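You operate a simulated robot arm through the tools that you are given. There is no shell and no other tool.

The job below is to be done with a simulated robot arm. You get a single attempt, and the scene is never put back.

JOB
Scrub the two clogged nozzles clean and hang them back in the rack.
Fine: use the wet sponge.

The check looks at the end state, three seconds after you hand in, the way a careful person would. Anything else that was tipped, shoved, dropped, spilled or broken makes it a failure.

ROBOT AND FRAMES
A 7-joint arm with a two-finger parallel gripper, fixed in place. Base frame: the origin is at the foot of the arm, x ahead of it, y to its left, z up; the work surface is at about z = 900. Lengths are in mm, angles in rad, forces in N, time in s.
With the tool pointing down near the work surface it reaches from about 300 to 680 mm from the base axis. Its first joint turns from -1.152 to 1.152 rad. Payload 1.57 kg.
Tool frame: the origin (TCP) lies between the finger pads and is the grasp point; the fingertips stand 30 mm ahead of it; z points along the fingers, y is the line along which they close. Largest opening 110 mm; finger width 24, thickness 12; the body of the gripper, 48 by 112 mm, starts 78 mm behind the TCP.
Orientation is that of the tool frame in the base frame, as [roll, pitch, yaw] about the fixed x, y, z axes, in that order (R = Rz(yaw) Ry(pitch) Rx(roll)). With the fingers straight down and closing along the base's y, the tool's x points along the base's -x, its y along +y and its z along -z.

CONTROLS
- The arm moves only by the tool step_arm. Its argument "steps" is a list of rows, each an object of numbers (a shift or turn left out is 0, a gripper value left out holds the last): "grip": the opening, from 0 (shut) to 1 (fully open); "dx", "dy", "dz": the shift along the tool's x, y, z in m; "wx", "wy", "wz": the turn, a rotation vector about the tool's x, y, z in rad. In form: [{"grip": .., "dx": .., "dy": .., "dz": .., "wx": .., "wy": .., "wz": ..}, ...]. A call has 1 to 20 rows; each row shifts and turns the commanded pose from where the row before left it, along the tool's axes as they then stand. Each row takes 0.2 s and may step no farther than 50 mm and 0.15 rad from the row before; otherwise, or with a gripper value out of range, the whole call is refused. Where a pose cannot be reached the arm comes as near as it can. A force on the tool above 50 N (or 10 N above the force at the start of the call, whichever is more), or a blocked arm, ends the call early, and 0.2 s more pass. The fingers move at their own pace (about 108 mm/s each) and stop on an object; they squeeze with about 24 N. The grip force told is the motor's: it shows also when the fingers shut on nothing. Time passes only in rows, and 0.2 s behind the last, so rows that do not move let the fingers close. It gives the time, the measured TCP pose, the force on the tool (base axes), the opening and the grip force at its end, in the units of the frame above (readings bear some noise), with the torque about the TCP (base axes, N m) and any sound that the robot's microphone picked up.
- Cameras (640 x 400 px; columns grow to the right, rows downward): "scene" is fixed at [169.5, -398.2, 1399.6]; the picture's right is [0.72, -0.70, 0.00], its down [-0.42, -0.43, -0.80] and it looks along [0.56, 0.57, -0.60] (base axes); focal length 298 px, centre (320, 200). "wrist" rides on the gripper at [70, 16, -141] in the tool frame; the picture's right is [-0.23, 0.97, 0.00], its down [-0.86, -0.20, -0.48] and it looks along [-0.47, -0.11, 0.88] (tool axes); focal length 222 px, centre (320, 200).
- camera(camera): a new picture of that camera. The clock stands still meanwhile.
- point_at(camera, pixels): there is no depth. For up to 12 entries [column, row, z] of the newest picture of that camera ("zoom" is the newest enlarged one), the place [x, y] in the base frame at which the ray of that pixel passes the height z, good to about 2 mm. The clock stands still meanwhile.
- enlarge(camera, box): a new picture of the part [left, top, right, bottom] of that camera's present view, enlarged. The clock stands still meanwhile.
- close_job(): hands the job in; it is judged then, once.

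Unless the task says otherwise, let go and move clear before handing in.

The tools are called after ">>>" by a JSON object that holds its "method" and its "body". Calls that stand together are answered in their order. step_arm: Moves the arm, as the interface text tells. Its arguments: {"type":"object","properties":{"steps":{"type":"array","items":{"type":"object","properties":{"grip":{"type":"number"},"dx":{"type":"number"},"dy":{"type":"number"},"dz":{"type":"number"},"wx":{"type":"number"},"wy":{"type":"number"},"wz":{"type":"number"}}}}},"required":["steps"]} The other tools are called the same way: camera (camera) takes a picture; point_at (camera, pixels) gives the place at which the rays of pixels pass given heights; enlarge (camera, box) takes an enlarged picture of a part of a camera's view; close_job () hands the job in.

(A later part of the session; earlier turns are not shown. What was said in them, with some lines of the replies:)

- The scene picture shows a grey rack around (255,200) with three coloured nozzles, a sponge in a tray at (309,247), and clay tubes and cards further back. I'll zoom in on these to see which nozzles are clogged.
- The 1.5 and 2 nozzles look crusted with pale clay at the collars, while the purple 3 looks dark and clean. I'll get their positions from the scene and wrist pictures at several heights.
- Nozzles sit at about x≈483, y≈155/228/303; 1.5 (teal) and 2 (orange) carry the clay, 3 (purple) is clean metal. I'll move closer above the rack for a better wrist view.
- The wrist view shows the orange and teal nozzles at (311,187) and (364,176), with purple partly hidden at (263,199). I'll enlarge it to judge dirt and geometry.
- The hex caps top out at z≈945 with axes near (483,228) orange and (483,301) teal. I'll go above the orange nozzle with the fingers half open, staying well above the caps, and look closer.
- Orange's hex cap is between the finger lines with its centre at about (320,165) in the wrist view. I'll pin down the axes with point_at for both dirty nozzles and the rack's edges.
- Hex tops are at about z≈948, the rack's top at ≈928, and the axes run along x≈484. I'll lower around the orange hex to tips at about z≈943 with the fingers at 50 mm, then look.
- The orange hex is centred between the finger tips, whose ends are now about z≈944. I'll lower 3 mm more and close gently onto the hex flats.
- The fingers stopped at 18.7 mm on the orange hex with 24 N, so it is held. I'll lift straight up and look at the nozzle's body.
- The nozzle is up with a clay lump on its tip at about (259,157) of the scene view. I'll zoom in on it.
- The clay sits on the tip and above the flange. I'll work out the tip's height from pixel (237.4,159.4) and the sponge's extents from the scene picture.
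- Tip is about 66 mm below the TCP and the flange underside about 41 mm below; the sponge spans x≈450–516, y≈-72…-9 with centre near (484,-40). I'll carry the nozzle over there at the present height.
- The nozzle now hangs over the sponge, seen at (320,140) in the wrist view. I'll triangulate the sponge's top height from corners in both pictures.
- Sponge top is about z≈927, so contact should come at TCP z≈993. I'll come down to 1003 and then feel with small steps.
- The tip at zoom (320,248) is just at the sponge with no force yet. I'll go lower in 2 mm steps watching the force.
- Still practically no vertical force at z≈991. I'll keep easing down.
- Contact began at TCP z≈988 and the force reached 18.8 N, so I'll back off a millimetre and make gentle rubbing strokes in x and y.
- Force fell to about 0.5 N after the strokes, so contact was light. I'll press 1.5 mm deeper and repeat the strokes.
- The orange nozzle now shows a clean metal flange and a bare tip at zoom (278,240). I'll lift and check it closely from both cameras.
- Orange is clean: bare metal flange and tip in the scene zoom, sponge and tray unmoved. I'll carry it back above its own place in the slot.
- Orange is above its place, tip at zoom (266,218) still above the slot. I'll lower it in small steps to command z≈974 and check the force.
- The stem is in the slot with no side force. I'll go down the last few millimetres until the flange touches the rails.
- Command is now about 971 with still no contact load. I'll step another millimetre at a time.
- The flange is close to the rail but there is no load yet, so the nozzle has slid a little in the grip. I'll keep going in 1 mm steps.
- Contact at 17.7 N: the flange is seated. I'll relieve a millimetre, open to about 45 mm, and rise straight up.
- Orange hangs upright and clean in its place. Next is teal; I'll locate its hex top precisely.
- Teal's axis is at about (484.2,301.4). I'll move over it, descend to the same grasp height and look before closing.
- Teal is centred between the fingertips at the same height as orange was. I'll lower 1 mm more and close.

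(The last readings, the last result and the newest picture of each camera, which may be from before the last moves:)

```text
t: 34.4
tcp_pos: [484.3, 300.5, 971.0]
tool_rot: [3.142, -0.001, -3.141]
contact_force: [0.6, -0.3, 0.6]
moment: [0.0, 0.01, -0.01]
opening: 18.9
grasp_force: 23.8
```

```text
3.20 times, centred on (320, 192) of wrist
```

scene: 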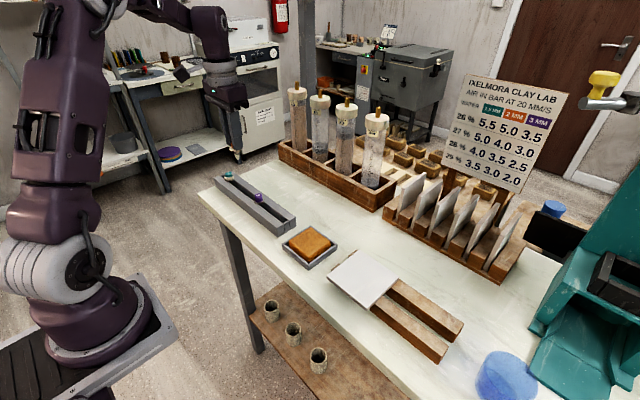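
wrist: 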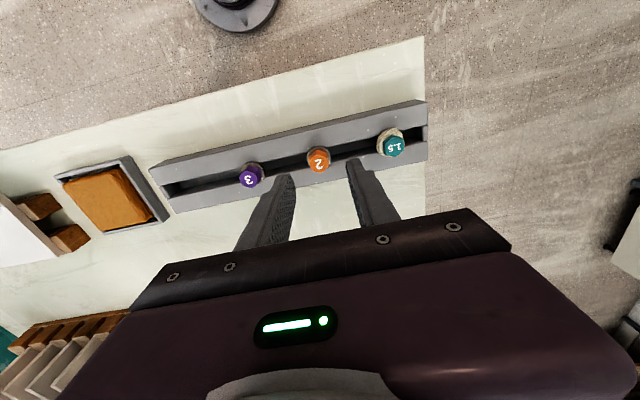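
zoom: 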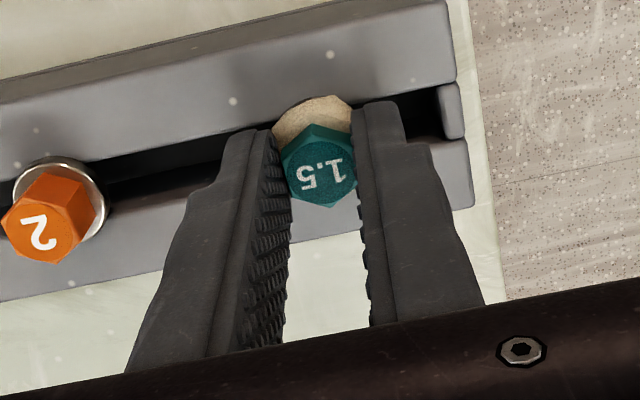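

Teal is gripped at 18.9 mm, 24 N. I'll lift it 120 mm and carry it over the sponge.

>>> {"method": "step_arm", "body": {"steps": [{"dz": -0.01}, {"dz": -0.02}, {"dz": -0.03}, {"dz": -0.03}, {"dz": -0.03}, {"dz": 0}]}}

>>> {"method": "enlarge", "body": {"camera": "scene", "box": [200, 110, 280, 180]}}

>>> {"method": "step_arm", "body": {"steps": [{"dy": -0.042}, {"dy": -0.045}, {"dy": -0.045}, {"dy": -0.045}, {"dy": -0.045}, {"dy": -0.045}, {"dy": -0.045}, {"dy": -0.03}, {"dz": 0}]}}

>>> {"method": "camera", "body": {"camera": "scene"}}

>>> {"method": "enlarge", "body": {"camera": "wrist", "box": [260, 80, 380, 200]}}

```text
t: 35.8
tcp_pos: [484.0, 300.7, 1089.3]
tool_rot: [-3.141, -0.002, 3.141]
contact_force: [1.0, -0.7, -0.7]
moment: [-0.01, -0.01, 0.03]
opening: 18.8
grasp_force: 23.9
```

```text
5.71 times, centred on (240, 145) of scene
```

zoom: 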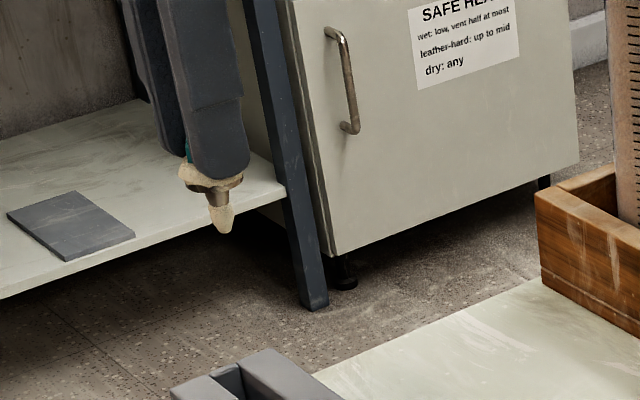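

```text
t: 37.8
tcp_pos: [485.9, -42.2, 1090.1]
tool_rot: [3.141, -0.001, -3.139]
contact_force: [0.3, -0.7, -0.5]
moment: [-0.01, 0.02, 0.01]
opening: 19.1
grasp_force: 24.1
```

```text
taken
```

scene: 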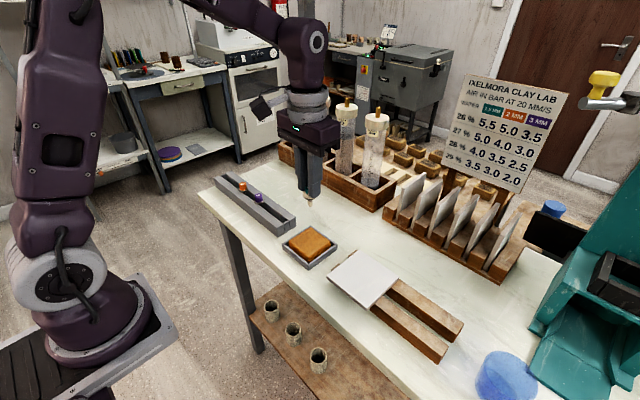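

```text
3.33 times, centred on (320, 140) of wrist
```

zoom: 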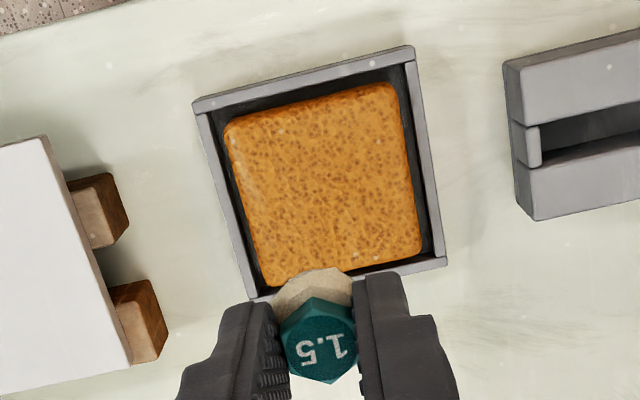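

Teal hangs above the sponge with its clay tip. I'll descend to just above the contact height found before and then press in small steps.

>>> {"method": "step_arm", "body": {"steps": [{"dz": 0.03}, {"dz": 0.03}, {"dz": 0.025}, {"dz": 0.01}, {"dz": 0.005}, {"dz": 0}]}}

>>> {"method": "step_arm", "body": {"steps": [{"dz": 0.002}, {"dz": 0}]}}

>>> {"method": "step_arm", "body": {"steps": [{"dz": 0.001}, {"dz": 0}]}}

```text
t: 39.2
tcp_pos: [484.2, -42.8, 990.0]
tool_rot: [3.141, -0.002, 3.14]
contact_force: [-0.6, 0.1, -1.1]
moment: [0.01, 0.01, 0.01]
opening: 19.0
grasp_force: 24.5
```

```text
t: 39.8
tcp_pos: [484.2, -42.5, 988.5]
tool_rot: [3.141, -0.001, -3.14]
contact_force: [-1.2, -0.2, 7.2]
moment: [-0.01, 0.04, -0.01]
opening: 18.6
grasp_force: 24.3
```

```text
t: 40.4
tcp_pos: [484.5, -41.2, 987.6]
tool_rot: [-3.141, 0.002, -3.139]
contact_force: [0.0, -0.1, 18.7]
moment: [0.0, -0.03, 0.01]
opening: 19.0
grasp_force: 24.1
```

Contact at 18.7 N. I'll ease half a millimetre and do the same x and y strokes.

>>> {"method": "step_arm", "body": {"steps": [{"dz": -0.0005}, {"dx": 0.01}, {"dx": -0.01}, {"dx": -0.01}, {"dx": 0.01}, {"dx": 0.01}, {"dx": -0.01}, {"dx": -0.01}, {"dx": 0.01}, {"dy": 0.01}, {"dy": -0.01}, {"dy": -0.01}, {"dy": 0.01}, {"dy": 0.01}, {"dy": -0.01}, {"dy": -0.01}, {"dy": 0.01}, {"dz": 0}]}}

>>> {"method": "enlarge", "body": {"camera": "scene", "box": [290, 210, 340, 260]}}

```text
t: 44.2
tcp_pos: [483.0, -40.2, 989.3]
tool_rot: [-3.14, 0.0, -3.141]
contact_force: [-0.4, 0.1, -0.6]
moment: [-0.01, -0.01, 0.02]
opening: 19.1
grasp_force: 23.8
```

```text
8.00 times, centred on (315, 235) of scene
```

zoom: 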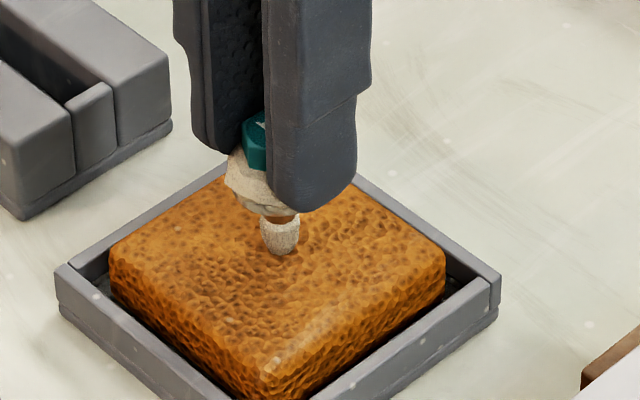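

Teal still shows clay and contact has gone light. I'll press 1.5 mm deeper and repeat, as with orange.

>>> {"method": "step_arm", "body": {"steps": [{"dz": 0.0015}, {"dz": 0}]}}

>>> {"method": "step_arm", "body": {"steps": [{"dx": 0.01}, {"dx": -0.01}, {"dx": -0.01}, {"dx": 0.01}, {"dx": 0.01}, {"dx": -0.01}, {"dx": -0.01}, {"dx": 0.01}, {"dy": 0.01}, {"dy": -0.01}, {"dy": -0.01}, {"dy": 0.01}, {"dy": 0.01}, {"dy": -0.01}, {"dy": -0.01}, {"dy": 0.01}]}}

>>> {"method": "enlarge", "body": {"camera": "scene", "box": [290, 210, 340, 260]}}

```text
t: 44.8
tcp_pos: [485.3, -39.7, 987.0]
tool_rot: [3.141, 0.0, -3.142]
contact_force: [-1.1, 0.8, 8.5]
moment: [0.05, 0.09, 0.0]
opening: 19.1
grasp_force: 24.0
```

```text
t: 48.2
tcp_pos: [484.4, -41.6, 985.2]
tool_rot: [-3.141, 0.002, 3.141]
contact_force: [0.8, 0.1, -0.6]
moment: [-0.01, -0.02, -0.04]
opening: 19.0
grasp_force: 24.2
```

```text
8.00 times, centred on (315, 235) of scene
```

zoom: 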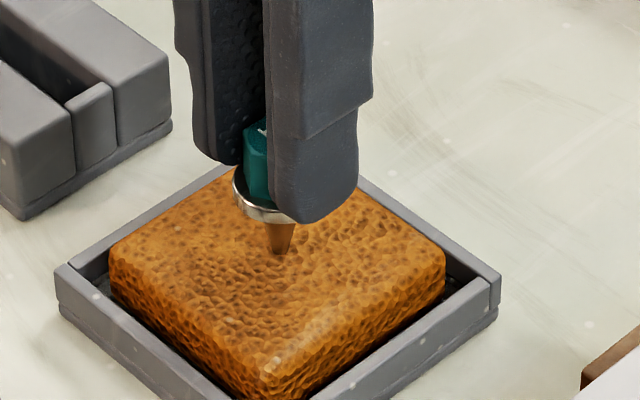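

Teal's flange and tip are now bare metal. I'll lift to about z≈1091 and inspect it.

>>> {"method": "step_arm", "body": {"steps": [{"dz": -0.01}, {"dz": -0.03}, {"dz": -0.03}, {"dz": -0.0345}, {"dz": 0}]}}

>>> {"method": "enlarge", "body": {"camera": "scene", "box": [290, 170, 340, 220]}}

>>> {"method": "enlarge", "body": {"camera": "wrist", "box": [260, 80, 380, 200]}}

```text
t: 49.4
tcp_pos: [483.6, -40.5, 1090.6]
tool_rot: [-3.141, 0.0, -3.14]
contact_force: [-0.7, -0.1, -0.8]
moment: [0.0, 0.0, 0.02]
opening: 18.9
grasp_force: 24.0
```

```text
8.00 times, centred on (315, 195) of scene
```

zoom: 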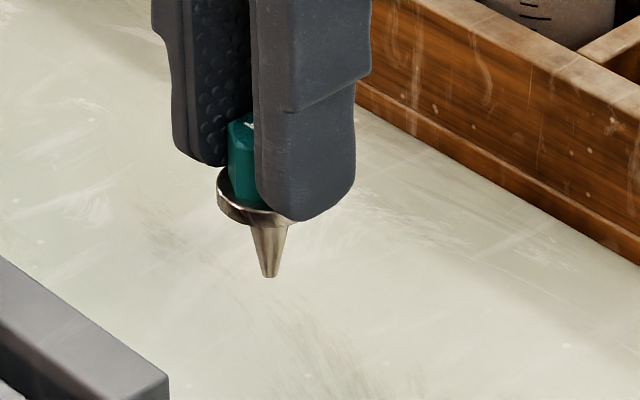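

```text
3.33 times, centred on (320, 140) of wrist
```

zoom: 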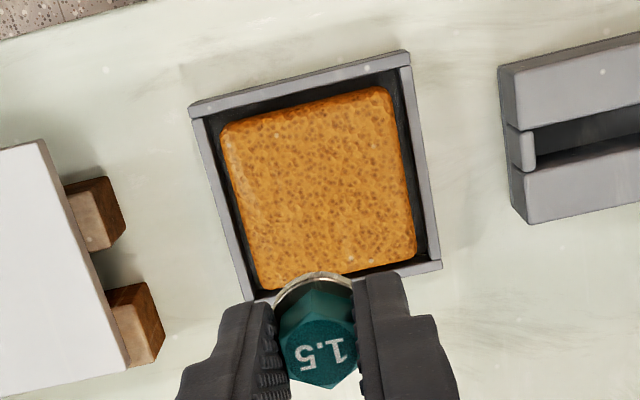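

Teal is clean and the sponge is still in its tray. I'll take it back to y≈301 and lower towards the slot.

>>> {"method": "step_arm", "body": {"steps": [{"dy": 0.03}, {"dy": 0.045}, {"dy": 0.045}, {"dy": 0.045}, {"dy": 0.045}, {"dy": 0.045}, {"dy": 0.045}, {"dy": 0.042}, {"dz": 0}]}}

>>> {"method": "step_arm", "body": {"steps": [{"dz": 0.03}, {"dz": 0.03}, {"dz": 0}]}}

>>> {"method": "enlarge", "body": {"camera": "scene", "box": [200, 140, 280, 210]}}

>>> {"method": "enlarge", "body": {"camera": "wrist", "box": [220, 110, 420, 235]}}

```text
t: 51.4
tcp_pos: [483.8, 302.5, 1089.6]
tool_rot: [3.141, 0.0, -3.141]
contact_force: [0.2, -0.2, -0.8]
moment: [-0.02, -0.01, -0.02]
opening: 19.2
grasp_force: 23.9
```

```text
t: 52.2
tcp_pos: [483.0, 301.6, 1030.9]
tool_rot: [-3.139, 0.001, -3.14]
contact_force: [-0.3, -0.5, -0.4]
moment: [0.0, 0.04, -0.02]
opening: 19.0
grasp_force: 24.3
```

```text
5.71 times, centred on (240, 175) of scene
```

zoom: 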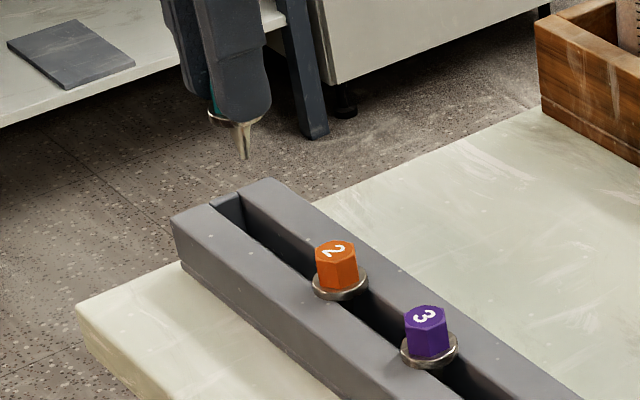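

```text
3.20 times, centred on (320, 172) of wrist
```

zoom: 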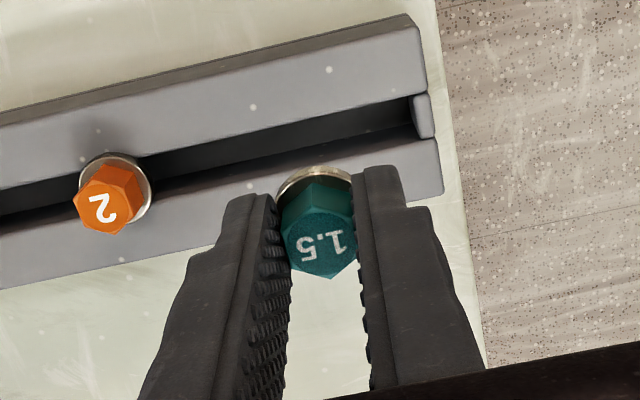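

Teal is above its old spot with the tip clear of the slot. I'll lower it into the slot to about z≈972 and watch the force.

>>> {"method": "step_arm", "body": {"steps": [{"dz": 0.015}, {"dz": 0.01}, {"dz": 0.008}, {"dz": 0.008}, {"dz": 0.008}, {"dz": 0.005}, {"dz": 0.003}, {"dz": 0}]}}

>>> {"method": "step_arm", "body": {"steps": [{"dz": 0.002}, {"dz": 0.001}, {"dz": 0}]}}

>>> {"method": "step_arm", "body": {"steps": [{"dz": 0.001}, {"dz": 0}]}}

>>> {"method": "step_arm", "body": {"steps": [{"dz": 0.001}, {"dz": 0}]}}

```text
t: 54.0
tcp_pos: [483.7, 300.0, 972.3]
tool_rot: [3.141, -0.001, -3.141]
contact_force: [0.4, 0.7, 0.0]
moment: [0.0, 0.0, 0.0]
opening: 19.0
grasp_force: 23.6
```

```text
t: 54.8
tcp_pos: [484.0, 301.6, 970.5]
tool_rot: [-3.142, 0.0, -3.14]
contact_force: [0.2, -0.9, -0.3]
moment: [-0.01, -0.02, 0.0]
opening: 19.0
grasp_force: 24.0
```

```text
t: 55.4
tcp_pos: [483.2, 300.3, 969.3]
tool_rot: [-3.141, 0.001, 3.141]
contact_force: [-0.4, 0.6, 0.2]
moment: [0.0, -0.04, 0.01]
opening: 19.0
grasp_force: 23.9
```

```text
t: 56.0
tcp_pos: [483.7, 301.6, 969.4]
tool_rot: [-3.141, 0.0, 3.141]
contact_force: [-0.4, -0.2, -0.1]
moment: [0.01, 0.02, -0.01]
opening: 19.0
grasp_force: 23.4
```

Command is about 969 with no load yet; orange seated at about 967. I'll continue in 1 mm steps.

>>> {"method": "step_arm", "body": {"steps": [{"dz": 0.001}, {"dz": 0}]}}

>>> {"method": "step_arm", "body": {"steps": [{"dz": 0.001}, {"dz": 0}]}}

```text
t: 56.6
tcp_pos: [483.5, 300.0, 967.6]
tool_rot: [3.141, 0.001, -3.139]
contact_force: [-0.5, -0.7, 6.2]
moment: [0.0, -0.01, 0.01]
opening: 18.9
grasp_force: 24.3
```

```text
t: 57.2
tcp_pos: [484.0, 300.8, 967.8]
tool_rot: [-3.141, 0.003, 3.141]
contact_force: [-3.0, -2.8, 17.8]
moment: [-0.1, -0.03, 0.03]
opening: 19.2
grasp_force: 24.6
```

Force rose to 17.8 N, so teal's flange is on the rails. I'll relieve a millimetre, open, and rise clear.

>>> {"method": "step_arm", "body": {"steps": [{"dz": -0.001}, {"grip": 0.2}, {"grip": 0.4}, {"grip": 0.4}, {"dz": -0.01}, {"dz": -0.02}, {"dz": -0.03}, {"dz": -0.04}, {"dx": 0.04, "dz": -0.02}, {"dx": 0.04}, {"dz": 0}]}}

>>> {"method": "enlarge", "body": {"camera": "scene", "box": [200, 150, 300, 240]}}

>>> {"method": "camera", "body": {"camera": "scene"}}

>>> {"method": "camera", "body": {"camera": "wrist"}}

```text
t: 59.6
tcp_pos: [404.1, 301.3, 1088.1]
tool_rot: [-3.141, 0.0, 3.141]
contact_force: [-0.3, 0.3, 0.4]
moment: [-0.01, -0.01, 0.01]
opening: 43.8
grasp_force: 0.1
```

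```text
4.44 times, centred on (250, 195) of scene
```

zoom: 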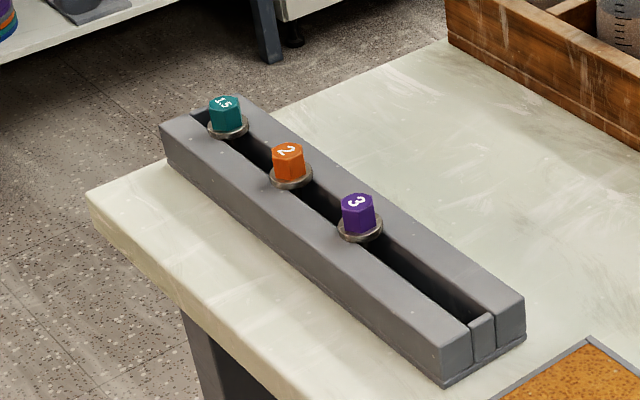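

```text
taken
```

scene: 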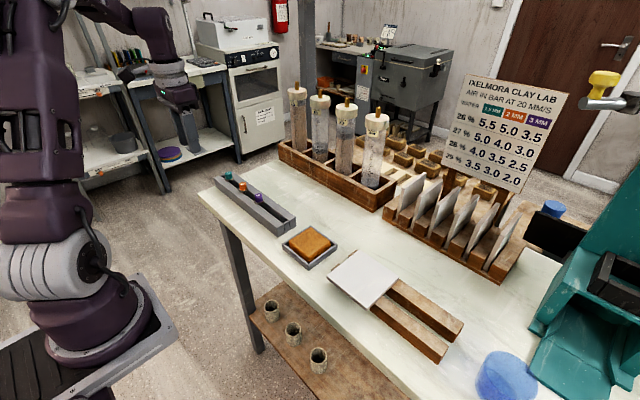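

```text
taken
```

wrist: 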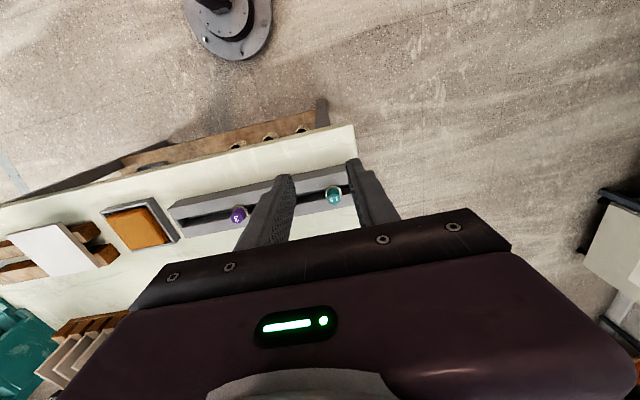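

All three nozzles hang in the slot with clean metal flanges, and the rest of the bench looks unchanged. One last close look before handing in.

>>> {"method": "enlarge", "body": {"camera": "scene", "box": [215, 165, 270, 215]}}

>>> {"method": "enlarge", "body": {"camera": "scene", "box": [270, 205, 400, 300]}}

```text
8.00 times, centred on (242, 190) of scene
```

zoom: 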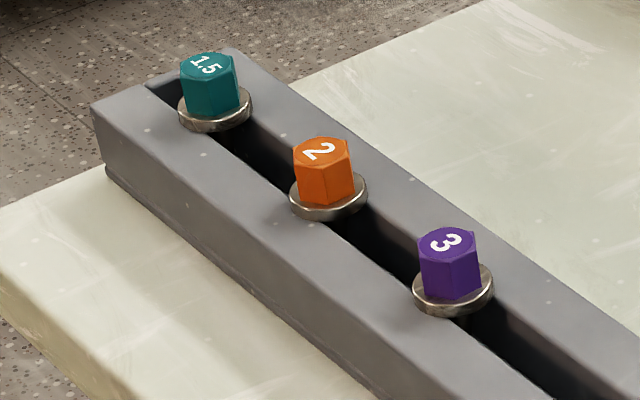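

```text
4.21 times, centred on (335, 252) of scene
```

zoom: 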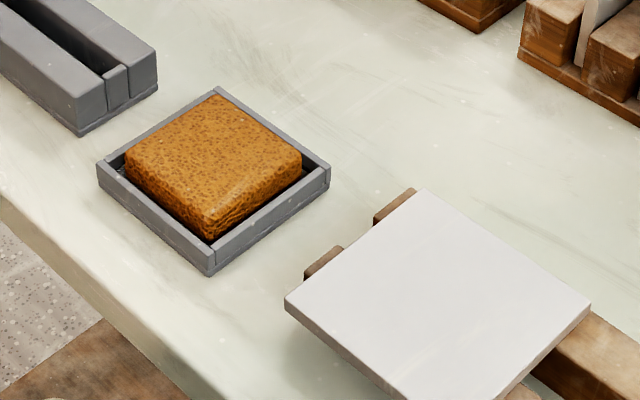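

The 1.5 and 2 nozzles are clean and hang upright beside the 3. The sponge still lies in its tray, nothing else has moved, and the gripper is empty and clear, so I'm handing in.

>>> {"method": "close_job", "body": {}}

```text
The job is handed in.
```

The last pictures show the 1.5 (teal) and 2 (orange) nozzles with bare metal flanges, hanging upright in their old places in the rack. The lift-outs after scrubbing showed both tips free of clay.

I rubbed each one on the wet sponge until the clay came off. The sponge and its tray look unmoved, and nothing else on the bench appears to have shifted. I left the 3 (purple) nozzle alone: its flange looked clean from the start, though its tip stayed inside the slot and I never saw it.

The gripper was empty and clear of the rack when I handed the job in. The hand-in was accepted, but no verdict came back.
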